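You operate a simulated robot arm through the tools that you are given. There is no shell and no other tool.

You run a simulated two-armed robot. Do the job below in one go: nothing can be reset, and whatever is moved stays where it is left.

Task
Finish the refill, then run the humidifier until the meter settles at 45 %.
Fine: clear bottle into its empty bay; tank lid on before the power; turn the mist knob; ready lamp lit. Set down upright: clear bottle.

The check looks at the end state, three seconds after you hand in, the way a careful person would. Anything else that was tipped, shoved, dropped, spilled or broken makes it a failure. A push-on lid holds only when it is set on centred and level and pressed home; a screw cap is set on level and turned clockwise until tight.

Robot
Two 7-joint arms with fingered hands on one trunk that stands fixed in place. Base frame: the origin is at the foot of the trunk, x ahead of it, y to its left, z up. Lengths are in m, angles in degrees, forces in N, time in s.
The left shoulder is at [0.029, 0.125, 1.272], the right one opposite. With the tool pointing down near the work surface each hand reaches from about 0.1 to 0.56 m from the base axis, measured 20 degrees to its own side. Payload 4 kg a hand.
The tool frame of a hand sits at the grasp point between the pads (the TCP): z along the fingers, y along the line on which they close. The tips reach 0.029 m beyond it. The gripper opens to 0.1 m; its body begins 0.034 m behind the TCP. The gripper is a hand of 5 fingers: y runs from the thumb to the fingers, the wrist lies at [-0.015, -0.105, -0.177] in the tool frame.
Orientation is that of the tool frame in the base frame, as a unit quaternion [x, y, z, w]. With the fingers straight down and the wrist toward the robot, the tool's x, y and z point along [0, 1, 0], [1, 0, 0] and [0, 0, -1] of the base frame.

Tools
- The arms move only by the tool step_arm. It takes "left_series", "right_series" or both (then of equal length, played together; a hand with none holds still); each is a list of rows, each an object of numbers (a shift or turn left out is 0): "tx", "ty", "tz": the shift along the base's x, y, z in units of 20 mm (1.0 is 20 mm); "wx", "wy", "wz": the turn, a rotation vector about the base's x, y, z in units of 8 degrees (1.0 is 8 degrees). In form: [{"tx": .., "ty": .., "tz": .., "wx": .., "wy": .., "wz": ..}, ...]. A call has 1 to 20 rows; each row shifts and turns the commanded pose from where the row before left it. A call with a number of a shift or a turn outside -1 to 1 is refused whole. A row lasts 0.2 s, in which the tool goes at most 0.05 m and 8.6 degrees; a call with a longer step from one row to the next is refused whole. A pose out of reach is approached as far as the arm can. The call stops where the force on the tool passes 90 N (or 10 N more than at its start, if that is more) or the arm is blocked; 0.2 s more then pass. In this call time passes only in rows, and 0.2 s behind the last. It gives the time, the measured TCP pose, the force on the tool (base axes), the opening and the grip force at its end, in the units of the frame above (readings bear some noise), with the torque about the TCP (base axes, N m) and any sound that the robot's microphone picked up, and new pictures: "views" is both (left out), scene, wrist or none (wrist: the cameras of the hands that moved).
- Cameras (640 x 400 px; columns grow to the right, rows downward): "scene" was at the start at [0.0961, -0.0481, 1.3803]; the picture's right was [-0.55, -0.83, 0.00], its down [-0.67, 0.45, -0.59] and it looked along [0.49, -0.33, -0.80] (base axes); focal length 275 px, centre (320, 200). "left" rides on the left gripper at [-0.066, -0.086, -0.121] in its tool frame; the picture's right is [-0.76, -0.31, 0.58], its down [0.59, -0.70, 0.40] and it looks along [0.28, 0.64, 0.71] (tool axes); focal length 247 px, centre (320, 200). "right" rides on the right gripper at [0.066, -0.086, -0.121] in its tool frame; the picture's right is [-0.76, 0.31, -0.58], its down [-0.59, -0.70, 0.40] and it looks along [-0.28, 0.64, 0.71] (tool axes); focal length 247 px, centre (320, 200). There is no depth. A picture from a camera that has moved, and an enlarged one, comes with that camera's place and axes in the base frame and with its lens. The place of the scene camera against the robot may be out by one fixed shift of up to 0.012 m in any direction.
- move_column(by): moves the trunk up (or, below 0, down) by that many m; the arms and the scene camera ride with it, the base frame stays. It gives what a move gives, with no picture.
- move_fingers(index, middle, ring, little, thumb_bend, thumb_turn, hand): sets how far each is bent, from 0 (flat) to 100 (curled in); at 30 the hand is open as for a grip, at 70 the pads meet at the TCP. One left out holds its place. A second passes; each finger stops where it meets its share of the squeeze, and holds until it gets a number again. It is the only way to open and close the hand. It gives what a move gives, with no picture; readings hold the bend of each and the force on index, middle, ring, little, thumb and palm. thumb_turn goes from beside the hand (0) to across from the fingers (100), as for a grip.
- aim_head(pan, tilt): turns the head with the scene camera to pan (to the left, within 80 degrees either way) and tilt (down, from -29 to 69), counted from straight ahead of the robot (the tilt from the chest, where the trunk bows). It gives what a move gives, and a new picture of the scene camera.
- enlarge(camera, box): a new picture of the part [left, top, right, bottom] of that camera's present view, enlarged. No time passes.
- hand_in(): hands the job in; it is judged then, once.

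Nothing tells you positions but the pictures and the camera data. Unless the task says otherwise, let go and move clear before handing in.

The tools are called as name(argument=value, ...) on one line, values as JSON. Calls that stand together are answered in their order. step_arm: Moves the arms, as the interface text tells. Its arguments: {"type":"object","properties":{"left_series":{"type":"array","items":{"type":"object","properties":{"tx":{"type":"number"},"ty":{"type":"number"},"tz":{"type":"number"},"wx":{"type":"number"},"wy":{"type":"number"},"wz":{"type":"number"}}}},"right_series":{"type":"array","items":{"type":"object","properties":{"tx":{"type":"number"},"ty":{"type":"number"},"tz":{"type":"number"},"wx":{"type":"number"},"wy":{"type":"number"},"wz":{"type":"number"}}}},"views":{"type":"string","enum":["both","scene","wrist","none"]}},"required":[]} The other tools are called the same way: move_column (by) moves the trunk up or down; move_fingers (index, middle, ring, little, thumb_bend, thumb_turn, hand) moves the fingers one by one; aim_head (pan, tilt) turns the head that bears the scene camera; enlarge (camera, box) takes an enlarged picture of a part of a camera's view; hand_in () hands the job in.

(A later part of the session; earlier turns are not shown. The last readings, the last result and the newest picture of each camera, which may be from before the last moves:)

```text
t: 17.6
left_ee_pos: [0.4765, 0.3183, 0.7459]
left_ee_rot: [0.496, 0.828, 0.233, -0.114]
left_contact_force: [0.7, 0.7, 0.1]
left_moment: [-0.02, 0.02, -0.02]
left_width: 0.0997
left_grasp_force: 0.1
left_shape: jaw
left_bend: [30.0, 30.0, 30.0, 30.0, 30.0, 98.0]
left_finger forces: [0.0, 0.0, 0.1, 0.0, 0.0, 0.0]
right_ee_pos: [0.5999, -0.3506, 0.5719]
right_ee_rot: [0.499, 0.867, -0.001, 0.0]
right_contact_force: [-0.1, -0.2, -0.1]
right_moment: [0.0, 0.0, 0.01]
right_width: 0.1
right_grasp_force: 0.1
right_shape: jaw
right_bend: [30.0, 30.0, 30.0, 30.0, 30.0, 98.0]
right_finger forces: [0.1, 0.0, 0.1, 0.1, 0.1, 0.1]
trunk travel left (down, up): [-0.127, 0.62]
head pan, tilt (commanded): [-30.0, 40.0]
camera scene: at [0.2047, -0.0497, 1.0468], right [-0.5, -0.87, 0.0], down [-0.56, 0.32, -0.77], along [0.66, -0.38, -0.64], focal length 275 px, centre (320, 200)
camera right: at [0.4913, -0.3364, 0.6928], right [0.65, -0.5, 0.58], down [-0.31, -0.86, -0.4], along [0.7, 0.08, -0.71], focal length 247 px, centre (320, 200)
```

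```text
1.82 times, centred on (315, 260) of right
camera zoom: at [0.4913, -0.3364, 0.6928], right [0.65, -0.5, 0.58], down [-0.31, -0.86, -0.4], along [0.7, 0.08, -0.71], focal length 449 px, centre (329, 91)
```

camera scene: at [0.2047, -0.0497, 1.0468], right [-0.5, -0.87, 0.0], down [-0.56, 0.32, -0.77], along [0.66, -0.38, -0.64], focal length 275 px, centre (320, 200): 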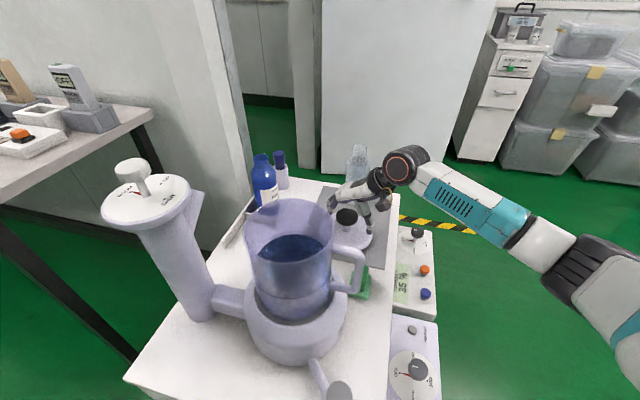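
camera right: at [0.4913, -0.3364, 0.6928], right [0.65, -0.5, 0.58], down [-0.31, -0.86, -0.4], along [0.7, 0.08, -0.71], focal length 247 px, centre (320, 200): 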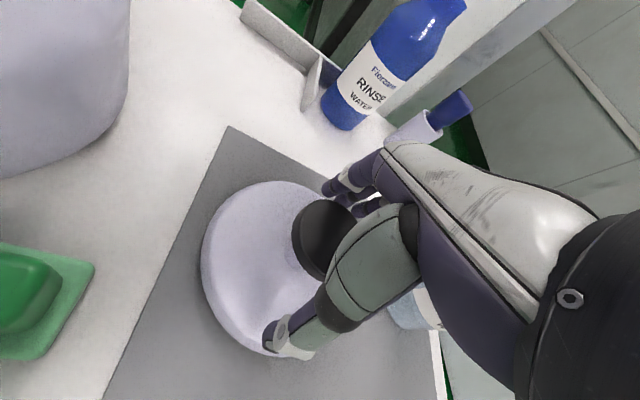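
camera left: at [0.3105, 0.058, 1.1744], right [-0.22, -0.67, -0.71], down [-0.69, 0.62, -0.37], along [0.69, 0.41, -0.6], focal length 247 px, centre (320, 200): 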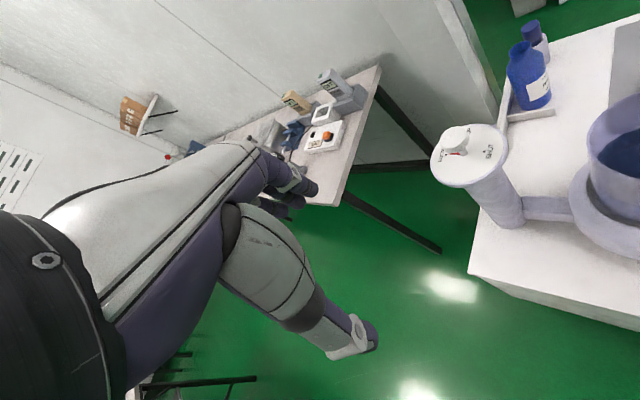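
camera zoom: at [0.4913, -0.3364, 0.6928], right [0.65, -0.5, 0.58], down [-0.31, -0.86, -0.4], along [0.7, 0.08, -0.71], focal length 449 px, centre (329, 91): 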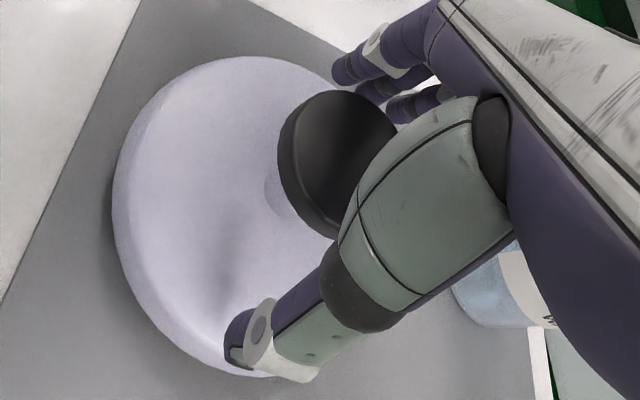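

The TCP projects right onto the knob in the wrist view. I'll close the fingers in two stages and watch the forces.

move_fingers(hand="right", index=47, middle=47, ring=47, little=47, thumb_bend=47)

enlarge(camera="right", box=[190, 150, 440, 370])

enlarge(camera="scene", box=[310, 150, 410, 270])

```text
t: 18.6
left_ee_pos: [0.4763, 0.3188, 0.7451]
left_ee_rot: [0.496, 0.829, 0.233, -0.112]
left_contact_force: [-0.5, -0.1, -0.1]
left_moment: [-0.04, -0.02, -0.01]
left_width: 0.0996
left_grasp_force: 0.0
left_shape: jaw
left_bend: [30.0, 30.0, 30.0, 30.0, 30.0, 98.0]
left_finger forces: [0.1, 0.0, 0.1, 0.1, 0.1, 0.1]
right_ee_pos: [0.5988, -0.3497, 0.5711]
right_ee_rot: [0.498, 0.867, -0.001, -0.001]
right_contact_force: [0.4, 0.4, 0.0]
right_moment: [-0.01, -0.03, -0.02]
right_width: 0.058
right_grasp_force: 0.2
right_shape: fingers
right_bend: [47.0, 47.0, 47.0, 47.0, 47.0, 98.0]
right_finger forces: [0.0, 0.0, 0.0, 0.1, 0.0, 0.0]
trunk travel left (down, up): [-0.127, 0.62]
head pan, tilt (commanded): [-30.0, 40.0]
```

```text
1.82 times, centred on (315, 260) of right
camera zoom: at [0.4914, -0.3363, 0.6931], right [0.65, -0.5, 0.58], down [-0.31, -0.86, -0.4], along [0.7, 0.08, -0.71], focal length 449 px, centre (329, 91)
```

zoom: 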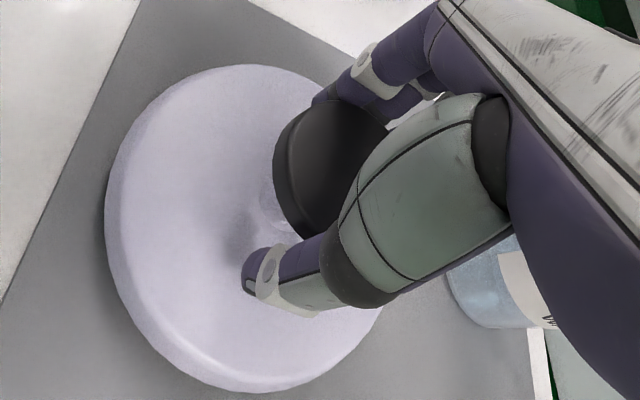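

```text
3.33 times, centred on (360, 210) of scene
camera zoom: at [0.2047, -0.0497, 1.0468], right [-0.5, -0.87, 0.0], down [-0.56, 0.32, -0.77], along [0.66, -0.38, -0.64], focal length 915 px, centre (187, 167)
```

zoom: 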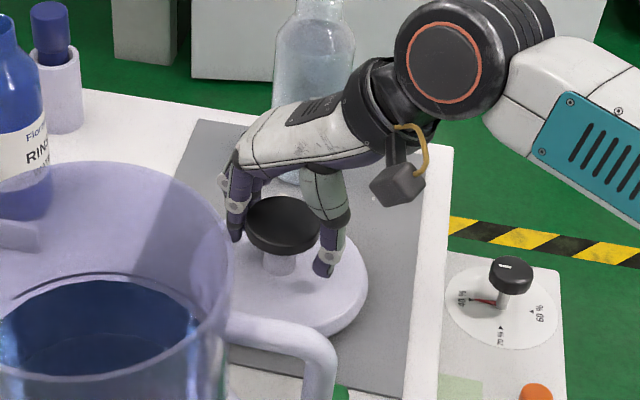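

The fingers straddle the knob and are self-centring on it. I'll tighten the grip.

move_fingers(hand="right", index=58, middle=58, ring=58, little=58, thumb_bend=58)

enlarge(camera="right", box=[190, 150, 440, 370])

enlarge(camera="scene", box=[310, 150, 410, 270])

```text
t: 19.6
left_ee_pos: [0.476, 0.3177, 0.7444]
left_ee_rot: [0.496, 0.829, 0.233, -0.113]
left_contact_force: [0.0, 0.0, -0.8]
left_moment: [0.0, 0.0, -0.01]
left_width: 0.0998
left_grasp_force: 0.0
left_shape: jaw
left_bend: [30.0, 30.0, 30.0, 30.0, 30.0, 98.0]
left_finger forces: [0.1, 0.0, 0.0, 0.0, 0.1, 0.1]
right_ee_pos: [0.5994, -0.3497, 0.5719]
right_ee_rot: [0.498, 0.867, 0.0, -0.001]
right_contact_force: [0.5, -0.2, -0.2]
right_moment: [-0.01, 0.01, -0.04]
right_width: 0.0454
right_grasp_force: 5.9
right_shape: fingers
right_bend: [52.0, 56.0, 57.0, 57.0, 53.0, 97.0]
right_finger forces: [4.9, 0.7, 0.0, 0.0, 5.3, 0.0]
trunk travel left (down, up): [-0.127, 0.62]
head pan, tilt (commanded): [-30.0, 40.0]
```

```text
1.82 times, centred on (315, 260) of right
camera zoom: at [0.4914, -0.3363, 0.6931], right [0.65, -0.5, 0.58], down [-0.31, -0.86, -0.4], along [0.7, 0.08, -0.71], focal length 449 px, centre (329, 91)
```

zoom: 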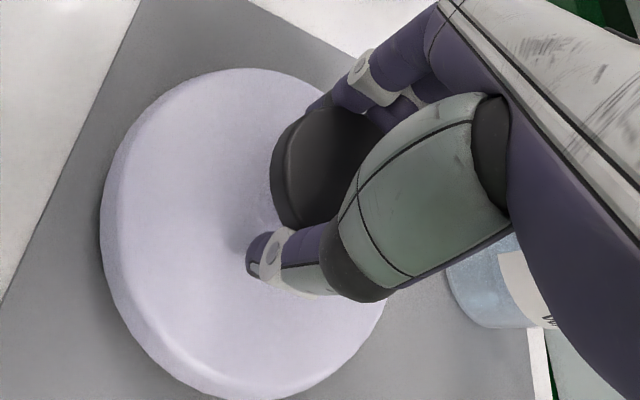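

```text
3.33 times, centred on (360, 210) of scene
camera zoom: at [0.2047, -0.0497, 1.0468], right [-0.5, -0.87, 0.0], down [-0.56, 0.32, -0.77], along [0.66, -0.38, -0.64], focal length 915 px, centre (187, 167)
```

zoom: 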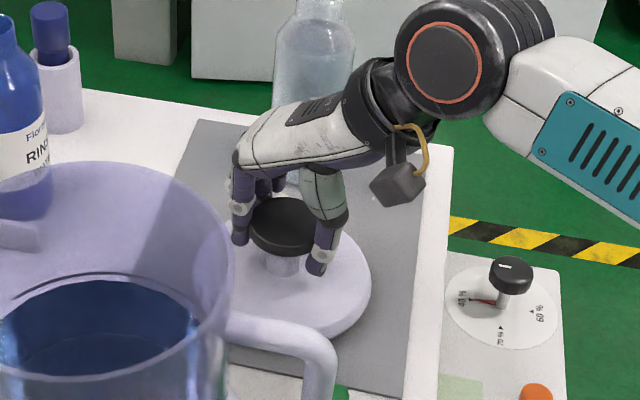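

The grip is mainly index against thumb, with the middle finger just touching. I'll command a deeper squeeze so those three bear more, and keep the ring and little fingers where they are.

move_fingers(hand="right", index=70, middle=70, thumb_bend=70)

step_arm(right_series=[{"tz": 0.5}, {"tz": 0.5}], views="both")

enlarge(camera="scene", box=[310, 150, 410, 270])

```text
t: 20.6
left_ee_pos: [0.4763, 0.3167, 0.7452]
left_ee_rot: [0.496, 0.829, 0.233, -0.113]
left_contact_force: [-0.5, 0.7, -0.9]
left_moment: [0.01, 0.01, -0.04]
left_width: 0.0999
left_grasp_force: 0.1
left_shape: jaw
left_bend: [30.0, 30.0, 30.0, 30.0, 30.0, 98.0]
left_finger forces: [0.1, 0.0, 0.1, 0.0, 0.0, 0.1]
right_ee_pos: [0.5988, -0.3495, 0.5726]
right_ee_rot: [0.499, 0.867, -0.001, -0.001]
right_contact_force: [0.3, 0.5, 0.5]
right_moment: [0.0, 0.02, -0.01]
right_width: 0.0445
right_grasp_force: 19.5
right_shape: fingers
right_bend: [56.0, 62.0, 57.0, 57.0, 57.0, 96.0]
right_finger forces: [11.5, 7.9, 0.1, 0.1, 20.2, 0.1]
trunk travel left (down, up): [-0.127, 0.62]
head pan, tilt (commanded): [-30.0, 40.0]
```

```text
t: 21.2
left_ee_pos: [0.4765, 0.3186, 0.7449]
left_ee_rot: [0.497, 0.829, 0.233, -0.112]
left_contact_force: [0.1, -0.3, 0.2]
left_moment: [0.05, 0.0, 0.01]
left_width: 0.0999
left_grasp_force: 0.1
left_shape: jaw
left_bend: [30.0, 30.0, 30.0, 30.0, 30.0, 98.0]
left_finger forces: [0.0, 0.0, 0.0, 0.0, 0.0, 0.0]
right_ee_pos: [0.5994, -0.3495, 0.5921]
right_ee_rot: [0.498, 0.867, -0.001, 0.0]
right_contact_force: [-0.5, -0.3, -0.6]
right_moment: [-0.01, 0.03, -0.01]
right_width: 0.0447
right_grasp_force: 19.1
right_shape: fingers
right_bend: [56.0, 63.0, 57.0, 57.0, 57.0, 96.0]
right_finger forces: [11.6, 7.6, 0.0, 0.0, 20.1, 0.0]
trunk travel left (down, up): [-0.127, 0.62]
head pan, tilt (commanded): [-30.0, 40.0]
camera scene: at [0.2048, -0.0497, 1.0468], right [-0.5, -0.87, 0.0], down [-0.56, 0.32, -0.77], along [0.66, -0.38, -0.64], focal length 275 px, centre (320, 200)
camera right: at [0.4916, -0.3359, 0.7136], right [0.65, -0.5, 0.58], down [-0.31, -0.86, -0.4], along [0.7, 0.08, -0.71], focal length 247 px, centre (320, 200)
```

scene: 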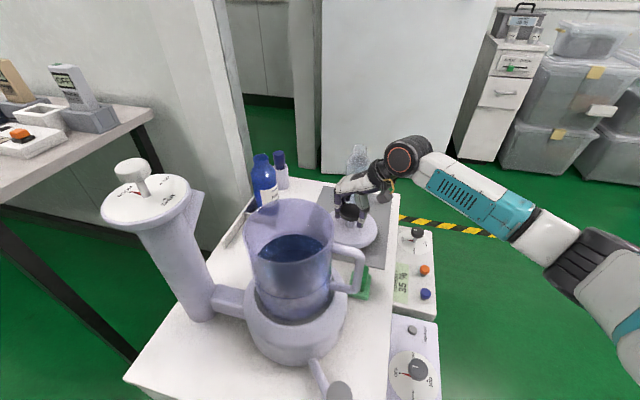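
right: 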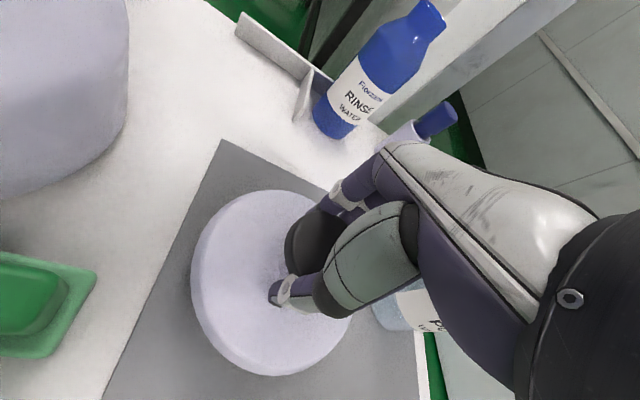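

```text
3.33 times, centred on (360, 210) of scene
camera zoom: at [0.2048, -0.0497, 1.0468], right [-0.5, -0.87, 0.0], down [-0.56, 0.32, -0.77], along [0.66, -0.38, -0.64], focal length 915 px, centre (187, 167)
```

zoom: 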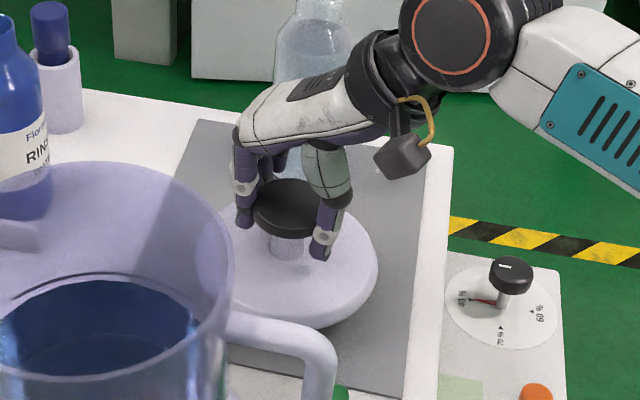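

The lid lifts level in a firm pinch of about 19 N. I'll raise the trunk to carry it above the tank rim.

move_column(by=0.33)

aim_head(pan=-22, tilt=55)

enlarge(camera="right", box=[0, 0, 640, 400])

```text
t: 24.5
left_ee_pos: [0.4801, 0.3301, 1.0935]
left_ee_rot: [0.485, 0.832, 0.248, -0.108]
left_contact_force: [0.3, -0.3, -0.1]
left_moment: [0.02, 0.01, 0.0]
left_width: 0.1
left_grasp_force: 0.1
left_shape: jaw
left_bend: [30.0, 30.0, 30.0, 30.0, 30.0, 98.0]
left_finger forces: [0.0, 0.0, 0.0, 0.1, 0.1, 0.0]
right_ee_pos: [0.6001, -0.3487, 0.9216]
right_ee_rot: [0.498, 0.867, -0.001, 0.0]
right_contact_force: [0.1, 0.1, -2.2]
right_moment: [0.02, -0.01, 0.02]
right_width: 0.0442
right_grasp_force: 20.2
right_shape: fingers
right_bend: [56.0, 63.0, 57.0, 57.0, 57.0, 96.0]
right_finger forces: [11.4, 7.5, 0.0, 0.0, 19.9, 0.0]
trunk travel left (down, up): [-0.457, 0.29]
head pan, tilt (commanded): [-30.0, 40.0]
```

```text
t: 25.3
left_ee_pos: [0.4784, 0.3309, 1.0904]
left_ee_rot: [0.484, 0.831, 0.25, -0.111]
left_contact_force: [-0.5, 0.4, 0.0]
left_moment: [0.02, 0.01, -0.01]
left_width: 0.1
left_grasp_force: 0.1
left_shape: jaw
left_bend: [30.0, 30.0, 30.0, 30.0, 30.0, 98.0]
left_finger forces: [0.0, 0.0, 0.0, 0.1, 0.1, 0.0]
right_ee_pos: [0.5991, -0.3496, 0.9213]
right_ee_rot: [0.498, 0.867, 0.0, 0.0]
right_contact_force: [1.2, 0.6, -0.7]
right_moment: [0.0, 0.0, -0.01]
right_width: 0.0447
right_grasp_force: 19.5
right_shape: fingers
right_bend: [56.0, 63.0, 57.0, 57.0, 57.0, 96.0]
right_finger forces: [11.5, 7.5, 0.1, 0.0, 20.0, 0.1]
trunk travel left (down, up): [-0.457, 0.29]
head pan, tilt (commanded): [-22.0, 55.0]
camera scene: at [0.1033, -0.0343, 1.3658], right [-0.38, -0.93, 0.0], down [-0.76, 0.31, -0.57], along [0.53, -0.22, -0.82], focal length 275 px, centre (320, 200)
```

scene: 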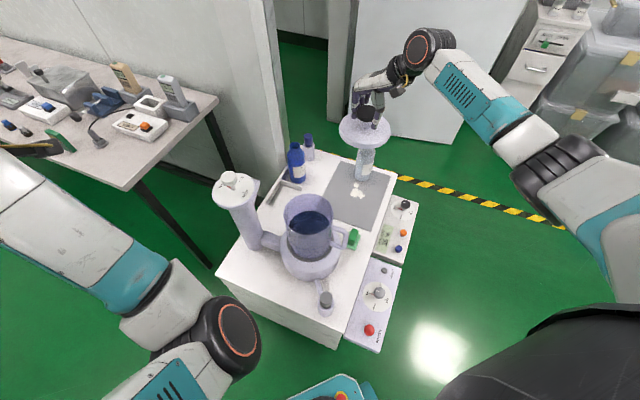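

```text
1.00 times, centred on (320, 200) of right (not enlarged: the box is as wide or as high as the picture)
camera zoom: at [0.4917, -0.3355, 1.043], right [0.65, -0.5, 0.58], down [-0.31, -0.86, -0.4], along [0.7, 0.08, -0.71], focal length 247 px, centre (320, 200)
```

zoom: 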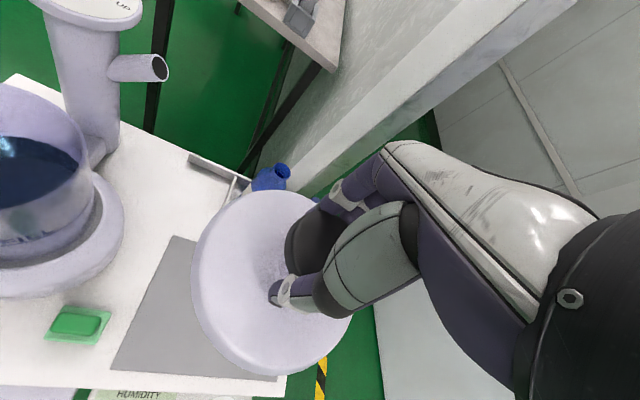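

The lid is up and clear. There was a white blob on the mat by the lid, so I'll look at that spot, the held lid, and the tank rim.

enlarge(camera="scene", box=[310, 130, 410, 240])

enlarge(camera="scene", box=[260, 170, 380, 300])

enlarge(camera="scene", box=[320, 70, 420, 160])

```text
3.64 times, centred on (360, 185) of scene
camera zoom: at [0.1033, -0.0343, 1.3658], right [-0.38, -0.93, 0.0], down [-0.76, 0.31, -0.57], along [0.53, -0.22, -0.82], focal length 998 px, centre (174, 254)
```

zoom: 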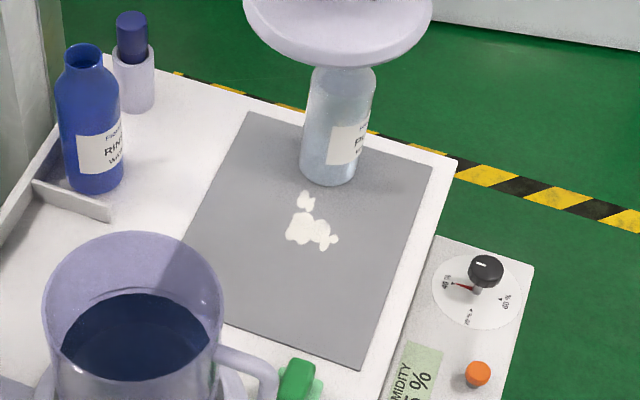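

```text
3.08 times, centred on (320, 235) of scene
camera zoom: at [0.1033, -0.0343, 1.3658], right [-0.38, -0.93, 0.0], down [-0.76, 0.31, -0.57], along [0.53, -0.22, -0.82], focal length 845 px, centre (320, 92)
```

zoom: 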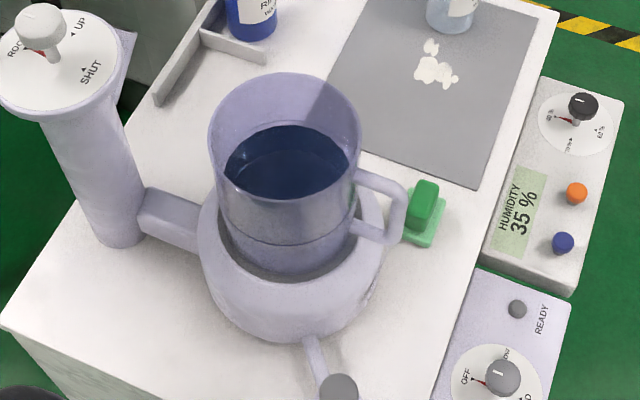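

```text
4.44 times, centred on (370, 115) of scene
camera zoom: at [0.1033, -0.0343, 1.3658], right [-0.38, -0.93, 0.0], down [-0.76, 0.31, -0.57], along [0.53, -0.22, -0.82], focal length 1220 px, centre (98, 578)
```

zoom: 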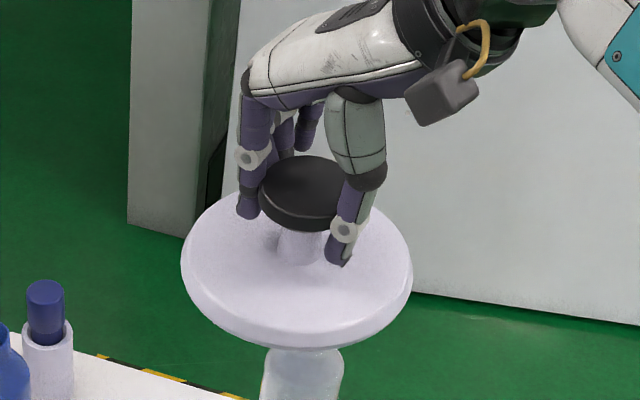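

The lid hangs level. It sits about 10 mm toward the thumb from the TCP, so the lid centre is TCP − 0.010·(0.866, 0.5). I'll now carry it over the tank, aiming the lid centre at (0.4565, -0.145).

step_arm(right_series=[{"tx": -0.4, "ty": 0.6}, {"tx": -0.56, "ty": 0.87}, {"tx": -0.56, "ty": 0.87}, {"tx": -0.56, "ty": 0.87}, {"tx": -0.56, "ty": 0.87}, {"tx": -0.56, "ty": 0.87}, {"tx": -0.56, "ty": 0.87}, {"tx": -0.56, "ty": 0.87}, {"tx": -0.56, "ty": 0.87}, {"tx": -0.56, "ty": 0.87}, {"tx": -0.56, "ty": 0.87}, {"tx": -0.56, "ty": 0.87}, {"tx": -0.16, "ty": 0.3}], views="both")

```text
t: 28.1
left_ee_pos: [0.4768, 0.3308, 1.0882]
left_ee_rot: [0.485, 0.83, 0.25, -0.118]
left_contact_force: [0.3, 1.3, 0.2]
left_moment: [-0.01, 0.0, -0.01]
left_width: 0.1
left_grasp_force: 0.2
left_shape: jaw
left_bend: [30.0, 30.0, 30.0, 30.0, 30.0, 98.0]
left_finger forces: [0.0, 0.0, 0.0, 0.0, 0.0, 0.0]
right_ee_pos: [0.4656, -0.1406, 0.9221]
right_ee_rot: [0.499, 0.867, -0.001, 0.0]
right_contact_force: [0.4, -0.3, -0.9]
right_moment: [0.0, -0.02, -0.02]
right_width: 0.0447
right_grasp_force: 19.3
right_shape: fingers
right_bend: [56.0, 63.0, 57.0, 57.0, 57.0, 96.0]
right_finger forces: [11.3, 7.6, 0.0, 0.1, 19.8, 0.0]
trunk travel left (down, up): [-0.457, 0.29]
head pan, tilt (commanded): [-22.0, 55.0]
camera scene: at [0.1033, -0.0341, 1.3658], right [-0.37, -0.93, 0.0], down [-0.76, 0.31, -0.57], along [0.53, -0.21, -0.82], focal length 275 px, centre (320, 200)
camera right: at [0.3581, -0.1266, 1.0427], right [0.65, -0.5, 0.58], down [-0.31, -0.86, -0.4], along [0.7, 0.08, -0.71], focal length 247 px, centre (320, 200)
```

scene: 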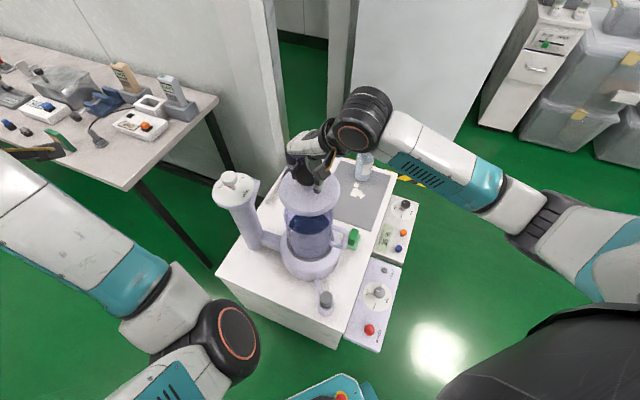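
right: 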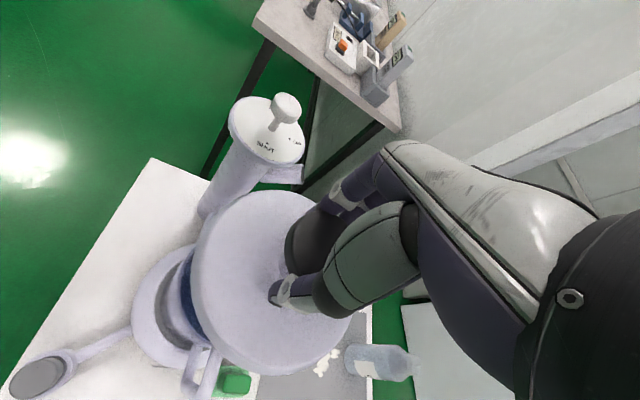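

Now I'll lower to about 18 mm above the rim and check the centring.

step_arm(right_series=[{"tz": -0.7}, {"tz": -0.7}, {"tz": -0.7}, {"tz": -0.7}, {"tz": -0.55}], views="both")

enlarge(camera="scene", box=[250, 150, 370, 290])

enlarge(camera="right", box=[100, 150, 400, 400])

```text
t: 29.3
left_ee_pos: [0.4756, 0.3335, 1.0853]
left_ee_rot: [0.485, 0.829, 0.25, -0.119]
left_contact_force: [0.5, 0.9, 0.3]
left_moment: [0.0, -0.01, 0.01]
left_width: 0.0997
left_grasp_force: 0.1
left_shape: jaw
left_bend: [30.0, 30.0, 30.0, 30.0, 30.0, 98.0]
left_finger forces: [0.0, 0.0, 0.1, 0.0, 0.0, 0.0]
right_ee_pos: [0.4655, -0.141, 0.8542]
right_ee_rot: [0.498, 0.867, -0.001, -0.001]
right_contact_force: [-0.6, -0.4, -1.4]
right_moment: [0.01, 0.0, 0.04]
right_width: 0.0443
right_grasp_force: 19.1
right_shape: fingers
right_bend: [56.0, 63.0, 57.0, 57.0, 57.0, 96.0]
right_finger forces: [11.2, 7.4, 0.0, 0.1, 19.8, 0.0]
trunk travel left (down, up): [-0.457, 0.29]
head pan, tilt (commanded): [-22.0, 55.0]
camera scene: at [0.1032, -0.0342, 1.3658], right [-0.37, -0.93, 0.0], down [-0.76, 0.31, -0.57], along [0.53, -0.21, -0.82], focal length 275 px, centre (320, 200)
camera right: at [0.3581, -0.1261, 0.9755], right [0.65, -0.5, 0.58], down [-0.31, -0.86, -0.4], along [0.7, 0.08, -0.71], focal length 247 px, centre (320, 200)
```

scene: 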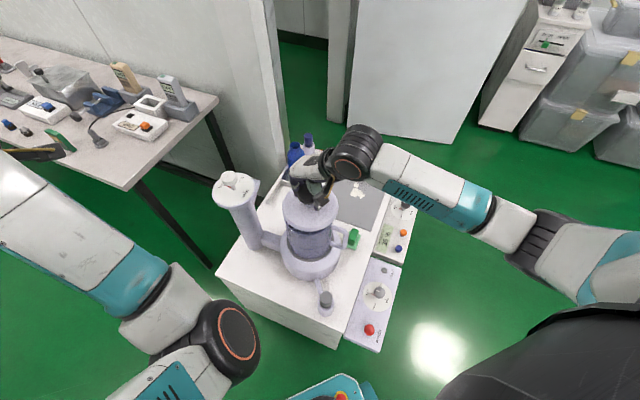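
right: 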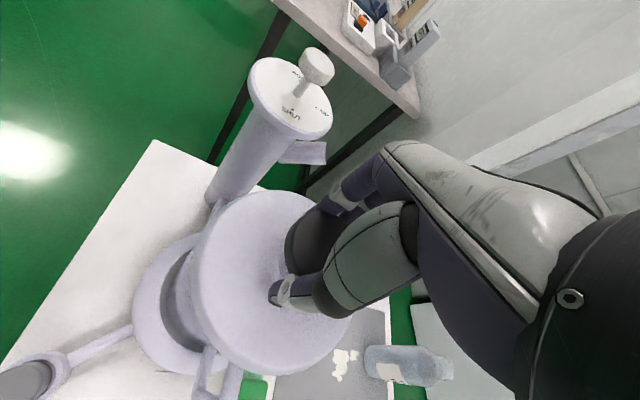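

```text
2.86 times, centred on (310, 220) of scene
camera zoom: at [0.1032, -0.0342, 1.3658], right [-0.37, -0.93, 0.0], down [-0.76, 0.31, -0.57], along [0.53, -0.21, -0.82], focal length 784 px, centre (349, 143)
```

zoom: 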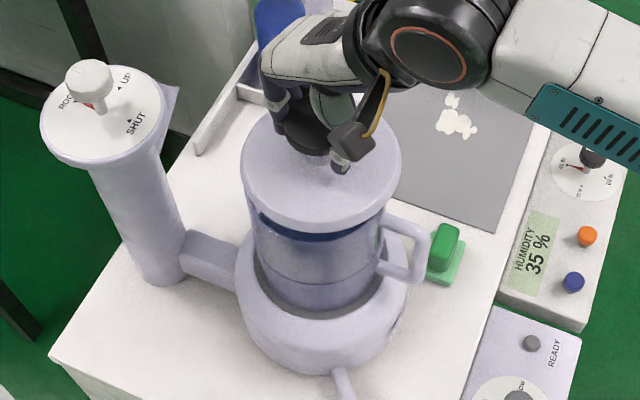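

```text
1.60 times, centred on (250, 275) of right
camera zoom: at [0.3581, -0.1261, 0.9755], right [0.65, -0.5, 0.58], down [-0.31, -0.86, -0.4], along [0.7, 0.08, -0.71], focal length 395 px, centre (432, 80)
```

zoom: 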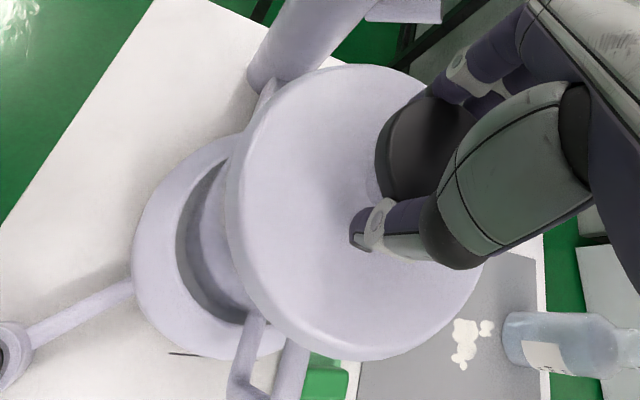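

The lid sits just above the rim. I'll zoom in more for the edges to measure centring.

enlarge(camera="scene", box=[272, 180, 352, 250])

enlarge(camera="right", box=[130, 180, 330, 400])

```text
5.71 times, centred on (312, 215) of scene
camera zoom: at [0.1032, -0.0342, 1.3658], right [-0.37, -0.93, 0.0], down [-0.76, 0.31, -0.57], along [0.53, -0.21, -0.82], focal length 1569 px, centre (366, 114)
```

zoom: 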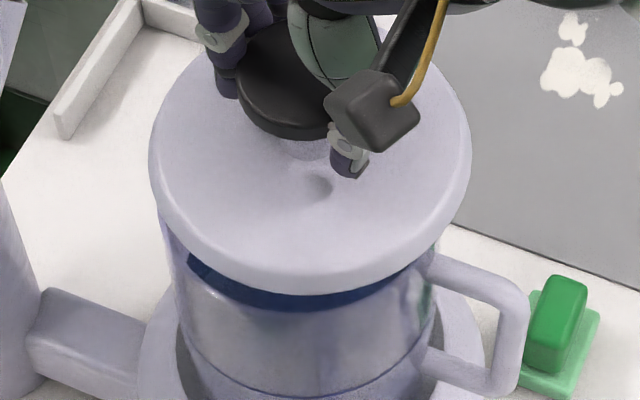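

```text
1.82 times, centred on (230, 290) of right
camera zoom: at [0.3581, -0.1261, 0.9755], right [0.65, -0.5, 0.58], down [-0.31, -0.86, -0.4], along [0.7, 0.08, -0.71], focal length 449 px, centre (484, 36)
```

zoom: 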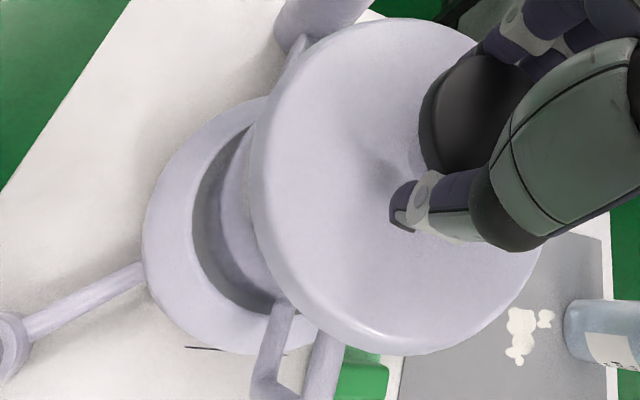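

Relative to the tank, the lid sits about 4–5 mm too far toward image-right. I'll correct that, lower a little more, and measure again.

step_arm(right_series=[{"tx": 0.12, "ty": 0.2}, {"tz": -0.4}], views="none")

enlarge(camera="scene", box=[272, 180, 352, 250])

enlarge(camera="scene", box=[282, 205, 342, 245])

```text
t: 29.9
left_ee_pos: [0.4766, 0.3318, 1.0859]
left_ee_rot: [0.486, 0.829, 0.25, -0.119]
left_contact_force: [1.0, 0.6, -0.1]
left_moment: [-0.01, 0.01, -0.01]
left_width: 0.0997
left_grasp_force: 0.0
left_shape: jaw
left_bend: [30.0, 30.0, 30.0, 30.0, 30.0, 98.0]
left_finger forces: [0.0, 0.1, 0.1, 0.1, 0.1, 0.0]
right_ee_pos: [0.4664, -0.1357, 0.8468]
right_ee_rot: [0.499, 0.867, -0.001, 0.0]
right_contact_force: [0.2, 0.2, -1.2]
right_moment: [0.0, -0.03, 0.0]
right_width: 0.0446
right_grasp_force: 19.2
right_shape: fingers
right_bend: [56.0, 63.0, 57.0, 57.0, 57.0, 96.0]
right_finger forces: [11.3, 7.6, 0.0, 0.0, 19.8, 0.0]
trunk travel left (down, up): [-0.457, 0.29]
head pan, tilt (commanded): [-22.0, 55.0]
```

```text
5.71 times, centred on (312, 215) of scene
camera zoom: at [0.1032, -0.0342, 1.3658], right [-0.37, -0.93, 0.0], down [-0.76, 0.31, -0.57], along [0.53, -0.21, -0.82], focal length 1569 px, centre (366, 114)
```

zoom: 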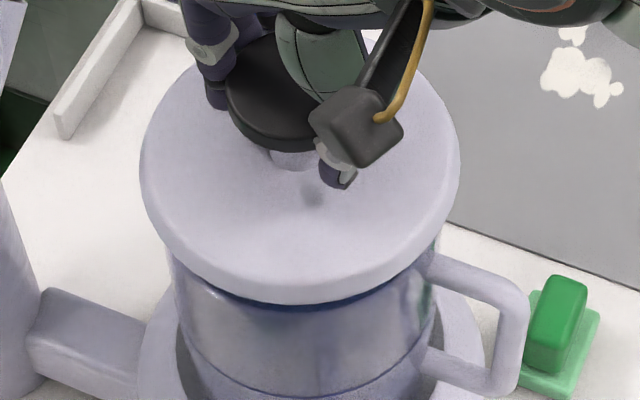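

```text
10.00 times, centred on (312, 225) of scene
camera zoom: at [0.1032, -0.0342, 1.3658], right [-0.37, -0.93, 0.0], down [-0.76, 0.31, -0.57], along [0.53, -0.21, -0.82], focal length 2746 px, centre (400, -50)
```

zoom: 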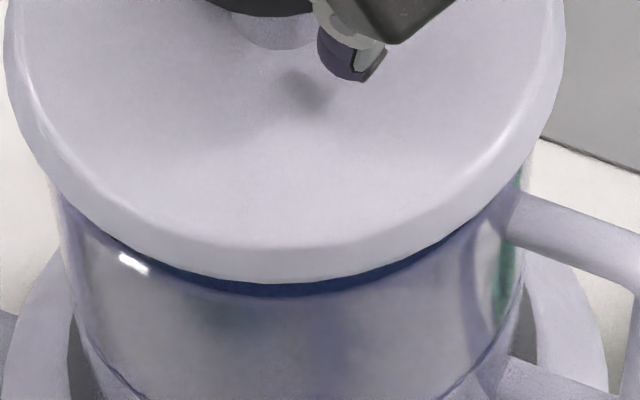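

Centring now looks within about 1–2 mm. I'll lower in small steps and watch the contact force.

step_arm(right_series=[{"tz": -0.2}, {"tz": -0.2}], views="none")

enlarge(camera="scene", box=[272, 180, 352, 250])

```text
t: 30.5
left_ee_pos: [0.4761, 0.3328, 1.0858]
left_ee_rot: [0.485, 0.83, 0.249, -0.119]
left_contact_force: [0.3, -0.1, 0.0]
left_moment: [-0.01, 0.01, 0.0]
left_width: 0.0997
left_grasp_force: 0.1
left_shape: jaw
left_bend: [30.0, 30.0, 30.0, 30.0, 30.0, 98.0]
left_finger forces: [0.1, 0.1, 0.0, 0.0, 0.0, 0.0]
right_ee_pos: [0.4674, -0.135, 0.8378]
right_ee_rot: [0.499, 0.867, -0.002, -0.001]
right_contact_force: [-0.8, 0.3, -1.2]
right_moment: [0.03, 0.04, 0.0]
right_width: 0.0444
right_grasp_force: 19.4
right_shape: fingers
right_bend: [56.0, 63.0, 57.0, 57.0, 57.0, 96.0]
right_finger forces: [11.3, 7.5, 0.0, 0.0, 19.8, 0.0]
trunk travel left (down, up): [-0.457, 0.29]
head pan, tilt (commanded): [-22.0, 55.0]
```

```text
5.71 times, centred on (312, 215) of scene
camera zoom: at [0.1033, -0.0341, 1.3658], right [-0.37, -0.93, 0.0], down [-0.76, 0.31, -0.57], along [0.53, -0.21, -0.82], focal length 1569 px, centre (366, 114)
```

zoom: 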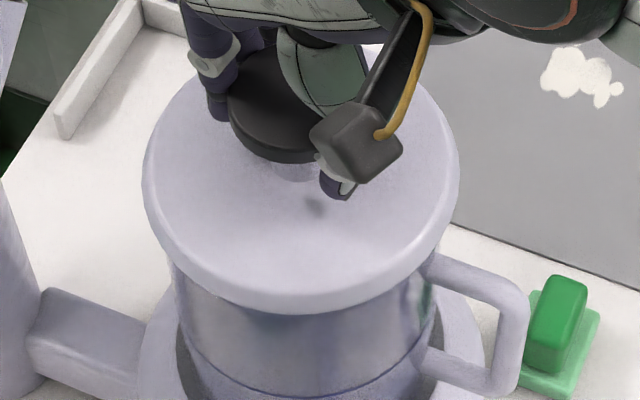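

step_arm(right_series=[{"tz": -0.2}, {"tz": -0.2}], views="none")

enlarge(camera="scene", box=[272, 180, 352, 250])

```text
t: 31.1
left_ee_pos: [0.4775, 0.332, 1.0856]
left_ee_rot: [0.485, 0.829, 0.251, -0.119]
left_contact_force: [-0.2, -0.8, 0.4]
left_moment: [-0.01, 0.01, -0.03]
left_width: 0.1
left_grasp_force: 0.0
left_shape: jaw
left_bend: [30.0, 30.0, 30.0, 30.0, 30.0, 98.0]
left_finger forces: [0.1, 0.0, 0.0, 0.0, 0.0, 0.0]
right_ee_pos: [0.4682, -0.1346, 0.8301]
right_ee_rot: [0.498, 0.867, 0.0, 0.0]
right_contact_force: [0.7, 0.3, -1.6]
right_moment: [0.03, 0.03, -0.02]
right_width: 0.0441
right_grasp_force: 19.4
right_shape: fingers
right_bend: [56.0, 63.0, 57.0, 57.0, 57.0, 96.0]
right_finger forces: [11.2, 7.6, 0.1, 0.0, 19.8, 0.1]
trunk travel left (down, up): [-0.457, 0.29]
head pan, tilt (commanded): [-22.0, 55.0]
```

```text
5.71 times, centred on (312, 215) of scene
camera zoom: at [0.1033, -0.0341, 1.3658], right [-0.37, -0.93, 0.0], down [-0.76, 0.31, -0.57], along [0.53, -0.21, -0.82], focal length 1569 px, centre (366, 114)
```

zoom: 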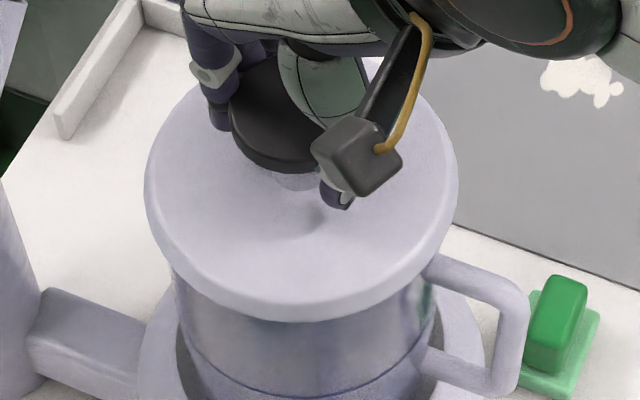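

step_arm(right_series=[{"tz": -0.15}, {"tz": -0.15}], views="none")

enlarge(camera="scene", box=[272, 180, 352, 250])

```text
t: 31.7
left_ee_pos: [0.476, 0.3326, 1.0868]
left_ee_rot: [0.485, 0.83, 0.249, -0.119]
left_contact_force: [-0.6, 0.1, -0.6]
left_moment: [0.03, -0.02, 0.01]
left_width: 0.0996
left_grasp_force: 0.0
left_shape: jaw
left_bend: [30.0, 30.0, 30.0, 30.0, 30.0, 98.0]
left_finger forces: [0.1, 0.0, 0.0, 0.0, 0.0, 0.1]
right_ee_pos: [0.4673, -0.1369, 0.8255]
right_ee_rot: [0.499, 0.867, 0.0, -0.001]
right_contact_force: [0.1, 0.1, -0.4]
right_moment: [-0.01, 0.02, 0.0]
right_width: 0.0447
right_grasp_force: 18.9
right_shape: fingers
right_bend: [56.0, 63.0, 57.0, 57.0, 57.0, 96.0]
right_finger forces: [11.2, 7.5, 0.0, 0.0, 19.8, 0.0]
trunk travel left (down, up): [-0.457, 0.29]
head pan, tilt (commanded): [-22.0, 55.0]
```

```text
5.71 times, centred on (312, 215) of scene
camera zoom: at [0.1032, -0.0341, 1.3658], right [-0.37, -0.93, 0.0], down [-0.76, 0.31, -0.57], along [0.53, -0.21, -0.82], focal length 1569 px, centre (366, 114)
```

zoom: 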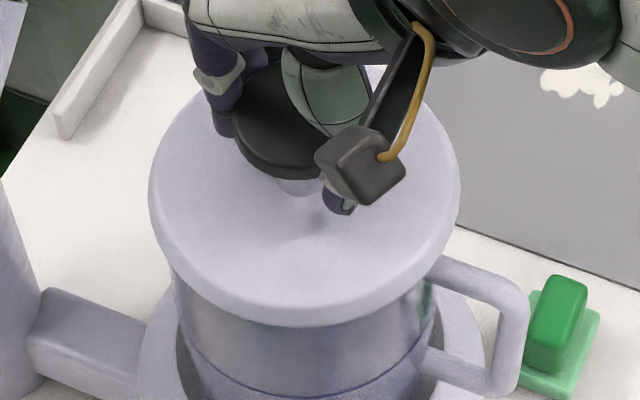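

step_arm(right_series=[{"ty": 0.08, "tz": -0.1}, {"tz": -0.1}], views="none")

enlarge(camera="scene", box=[272, 180, 352, 250])

```text
t: 32.3
left_ee_pos: [0.4764, 0.3332, 1.0852]
left_ee_rot: [0.485, 0.829, 0.25, -0.12]
left_contact_force: [-0.5, -0.6, -0.2]
left_moment: [0.03, 0.01, 0.0]
left_width: 0.0997
left_grasp_force: 0.1
left_shape: jaw
left_bend: [30.0, 30.0, 30.0, 30.0, 30.0, 98.0]
left_finger forces: [0.0, 0.0, 0.0, 0.0, 0.0, 0.1]
right_ee_pos: [0.4682, -0.1344, 0.8213]
right_ee_rot: [0.499, 0.867, -0.001, -0.001]
right_contact_force: [-0.3, 0.2, -0.9]
right_moment: [0.01, 0.02, 0.01]
right_width: 0.0443
right_grasp_force: 19.1
right_shape: fingers
right_bend: [56.0, 63.0, 57.0, 57.0, 57.0, 96.0]
right_finger forces: [11.2, 7.5, 0.1, 0.1, 19.8, 0.1]
trunk travel left (down, up): [-0.457, 0.29]
head pan, tilt (commanded): [-22.0, 55.0]
```

```text
5.71 times, centred on (312, 215) of scene
camera zoom: at [0.1032, -0.0342, 1.3658], right [-0.37, -0.93, 0.0], down [-0.76, 0.31, -0.57], along [0.53, -0.21, -0.82], focal length 1569 px, centre (366, 114)
```

zoom: 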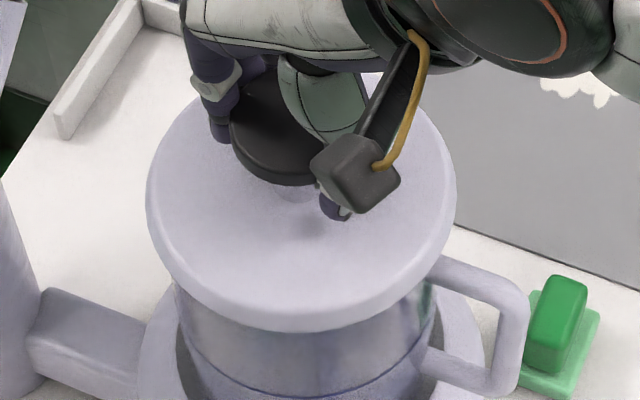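

step_arm(right_series=[{"tz": -0.1}, {"tz": -0.1}], views="none")

step_arm(right_series=[{"tz": -0.1}, {"tz": -0.1}], views="none")

enlarge(camera="scene", box=[272, 180, 352, 250])

```text
t: 32.9
left_ee_pos: [0.4749, 0.3338, 1.086]
left_ee_rot: [0.485, 0.83, 0.25, -0.12]
left_contact_force: [-0.3, 0.1, 0.1]
left_moment: [0.02, 0.0, -0.02]
left_width: 0.0997
left_grasp_force: 0.1
left_shape: jaw
left_bend: [30.0, 30.0, 30.0, 30.0, 30.0, 98.0]
left_finger forces: [0.0, 0.0, 0.0, 0.0, 0.0, 0.0]
right_ee_pos: [0.467, -0.1342, 0.82]
right_ee_rot: [0.498, 0.867, 0.001, 0.002]
right_contact_force: [0.1, -1.4, 11.3]
right_moment: [-0.08, 0.19, 0.01]
right_width: 0.0441
right_grasp_force: 19.5
right_shape: fingers
right_bend: [56.0, 63.0, 57.0, 57.0, 58.0, 96.0]
right_finger forces: [10.9, 6.7, 0.1, 0.0, 20.8, 0.0]
trunk travel left (down, up): [-0.457, 0.29]
head pan, tilt (commanded): [-22.0, 55.0]
```

```text
t: 33.5
left_ee_pos: [0.4744, 0.3328, 1.085]
left_ee_rot: [0.485, 0.83, 0.25, -0.119]
left_contact_force: [0.5, -0.8, -0.2]
left_moment: [-0.01, 0.04, -0.03]
left_width: 0.0998
left_grasp_force: 0.1
left_shape: jaw
left_bend: [30.0, 30.0, 30.0, 30.0, 30.0, 98.0]
left_finger forces: [0.0, 0.0, 0.0, 0.1, 0.0, 0.0]
right_ee_pos: [0.466, -0.1333, 0.8128]
right_ee_rot: [0.499, 0.867, -0.001, -0.001]
right_contact_force: [-1.3, 2.3, 12.4]
right_moment: [-0.03, 0.15, 0.02]
right_width: 0.0402
right_grasp_force: 18.4
right_shape: fingers
right_bend: [57.0, 65.0, 57.0, 57.0, 61.0, 96.0]
right_finger forces: [12.4, 6.4, 0.0, 0.1, 18.3, 0.0]
trunk travel left (down, up): [-0.457, 0.29]
head pan, tilt (commanded): [-22.0, 55.0]
```

```text
5.71 times, centred on (312, 215) of scene
camera zoom: at [0.102, -0.0337, 1.3659], right [-0.37, -0.93, 0.0], down [-0.76, 0.31, -0.57], along [0.53, -0.22, -0.82], focal length 1569 px, centre (366, 114)
```

zoom: 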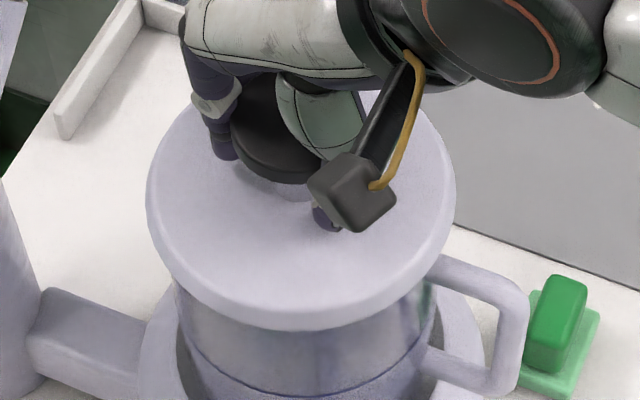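

The lid touched down at TCP z≈0.820, and then my fingers slid down the knob a little without moving it. I'll look at how the lid sits before pressing.

enlarge(camera="right", box=[100, 130, 400, 400])

enlarge(camera="scene", box=[240, 130, 380, 290])

```text
1.48 times, centred on (250, 265) of right
camera zoom: at [0.3581, -0.1194, 0.9339], right [0.65, -0.5, 0.58], down [-0.31, -0.86, -0.4], along [0.7, 0.08, -0.71], focal length 366 px, centre (424, 104)
```

zoom: 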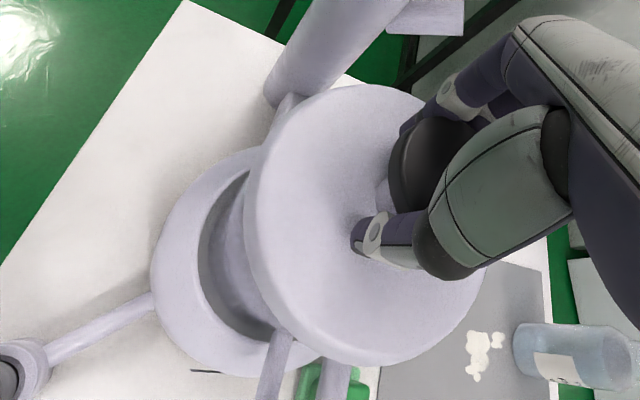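

```text
2.50 times, centred on (310, 210) of scene
camera zoom: at [0.102, -0.0337, 1.3659], right [-0.37, -0.93, 0.0], down [-0.76, 0.31, -0.57], along [0.53, -0.22, -0.82], focal length 686 px, centre (345, 175)
```

zoom: 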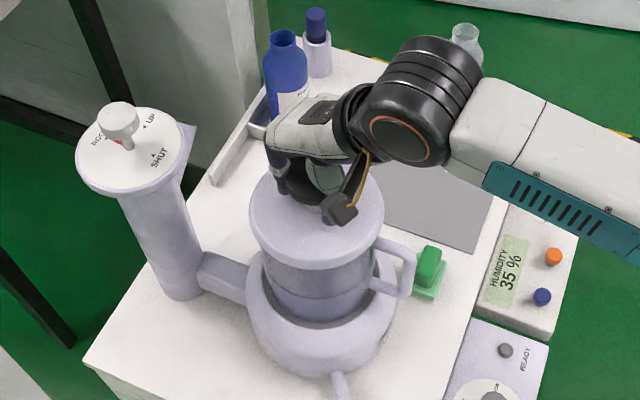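

The lid sits level on the tank. I'll open the hand fully to release the knob, then rise straight up.

move_fingers(hand="right", index=30, middle=30, ring=30, little=30, thumb_bend=30)

enlarge(camera="right", box=[100, 130, 400, 400])

enlarge(camera="scene", box=[272, 180, 352, 250])

```text
t: 34.5
left_ee_pos: [0.4758, 0.3328, 1.0854]
left_ee_rot: [0.484, 0.83, 0.25, -0.121]
left_contact_force: [0.6, 0.4, 0.2]
left_moment: [-0.03, -0.01, 0.02]
left_width: 0.1
left_grasp_force: 0.0
left_shape: jaw
left_bend: [30.0, 30.0, 30.0, 30.0, 30.0, 98.0]
left_finger forces: [0.0, 0.0, 0.0, 0.0, 0.0, 0.1]
right_ee_pos: [0.4674, -0.1343, 0.8133]
right_ee_rot: [0.498, 0.867, 0.0, -0.001]
right_contact_force: [0.0, 1.0, 0.4]
right_moment: [0.03, -0.01, 0.0]
right_width: 0.0986
right_grasp_force: 0.0
right_shape: fingers
right_bend: [30.0, 30.0, 30.0, 30.0, 30.0, 97.0]
right_finger forces: [0.0, 0.1, 0.1, 0.1, 0.1, 0.0]
trunk travel left (down, up): [-0.457, 0.29]
head pan, tilt (commanded): [-22.0, 55.0]
```

```text
1.48 times, centred on (250, 265) of right
camera zoom: at [0.3594, -0.1202, 0.9338], right [0.65, -0.5, 0.58], down [-0.31, -0.86, -0.4], along [0.7, 0.08, -0.71], focal length 366 px, centre (424, 104)
```

zoom: 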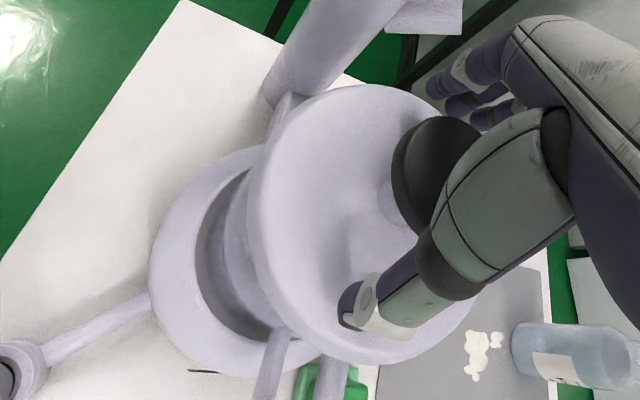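

```text
5.71 times, centred on (312, 215) of scene
camera zoom: at [0.1032, -0.0342, 1.3658], right [-0.37, -0.93, 0.0], down [-0.76, 0.31, -0.57], along [0.53, -0.21, -0.82], focal length 1569 px, centre (366, 114)
```

zoom: 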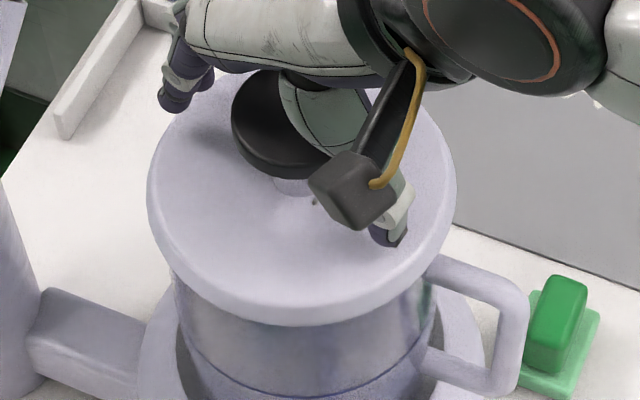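

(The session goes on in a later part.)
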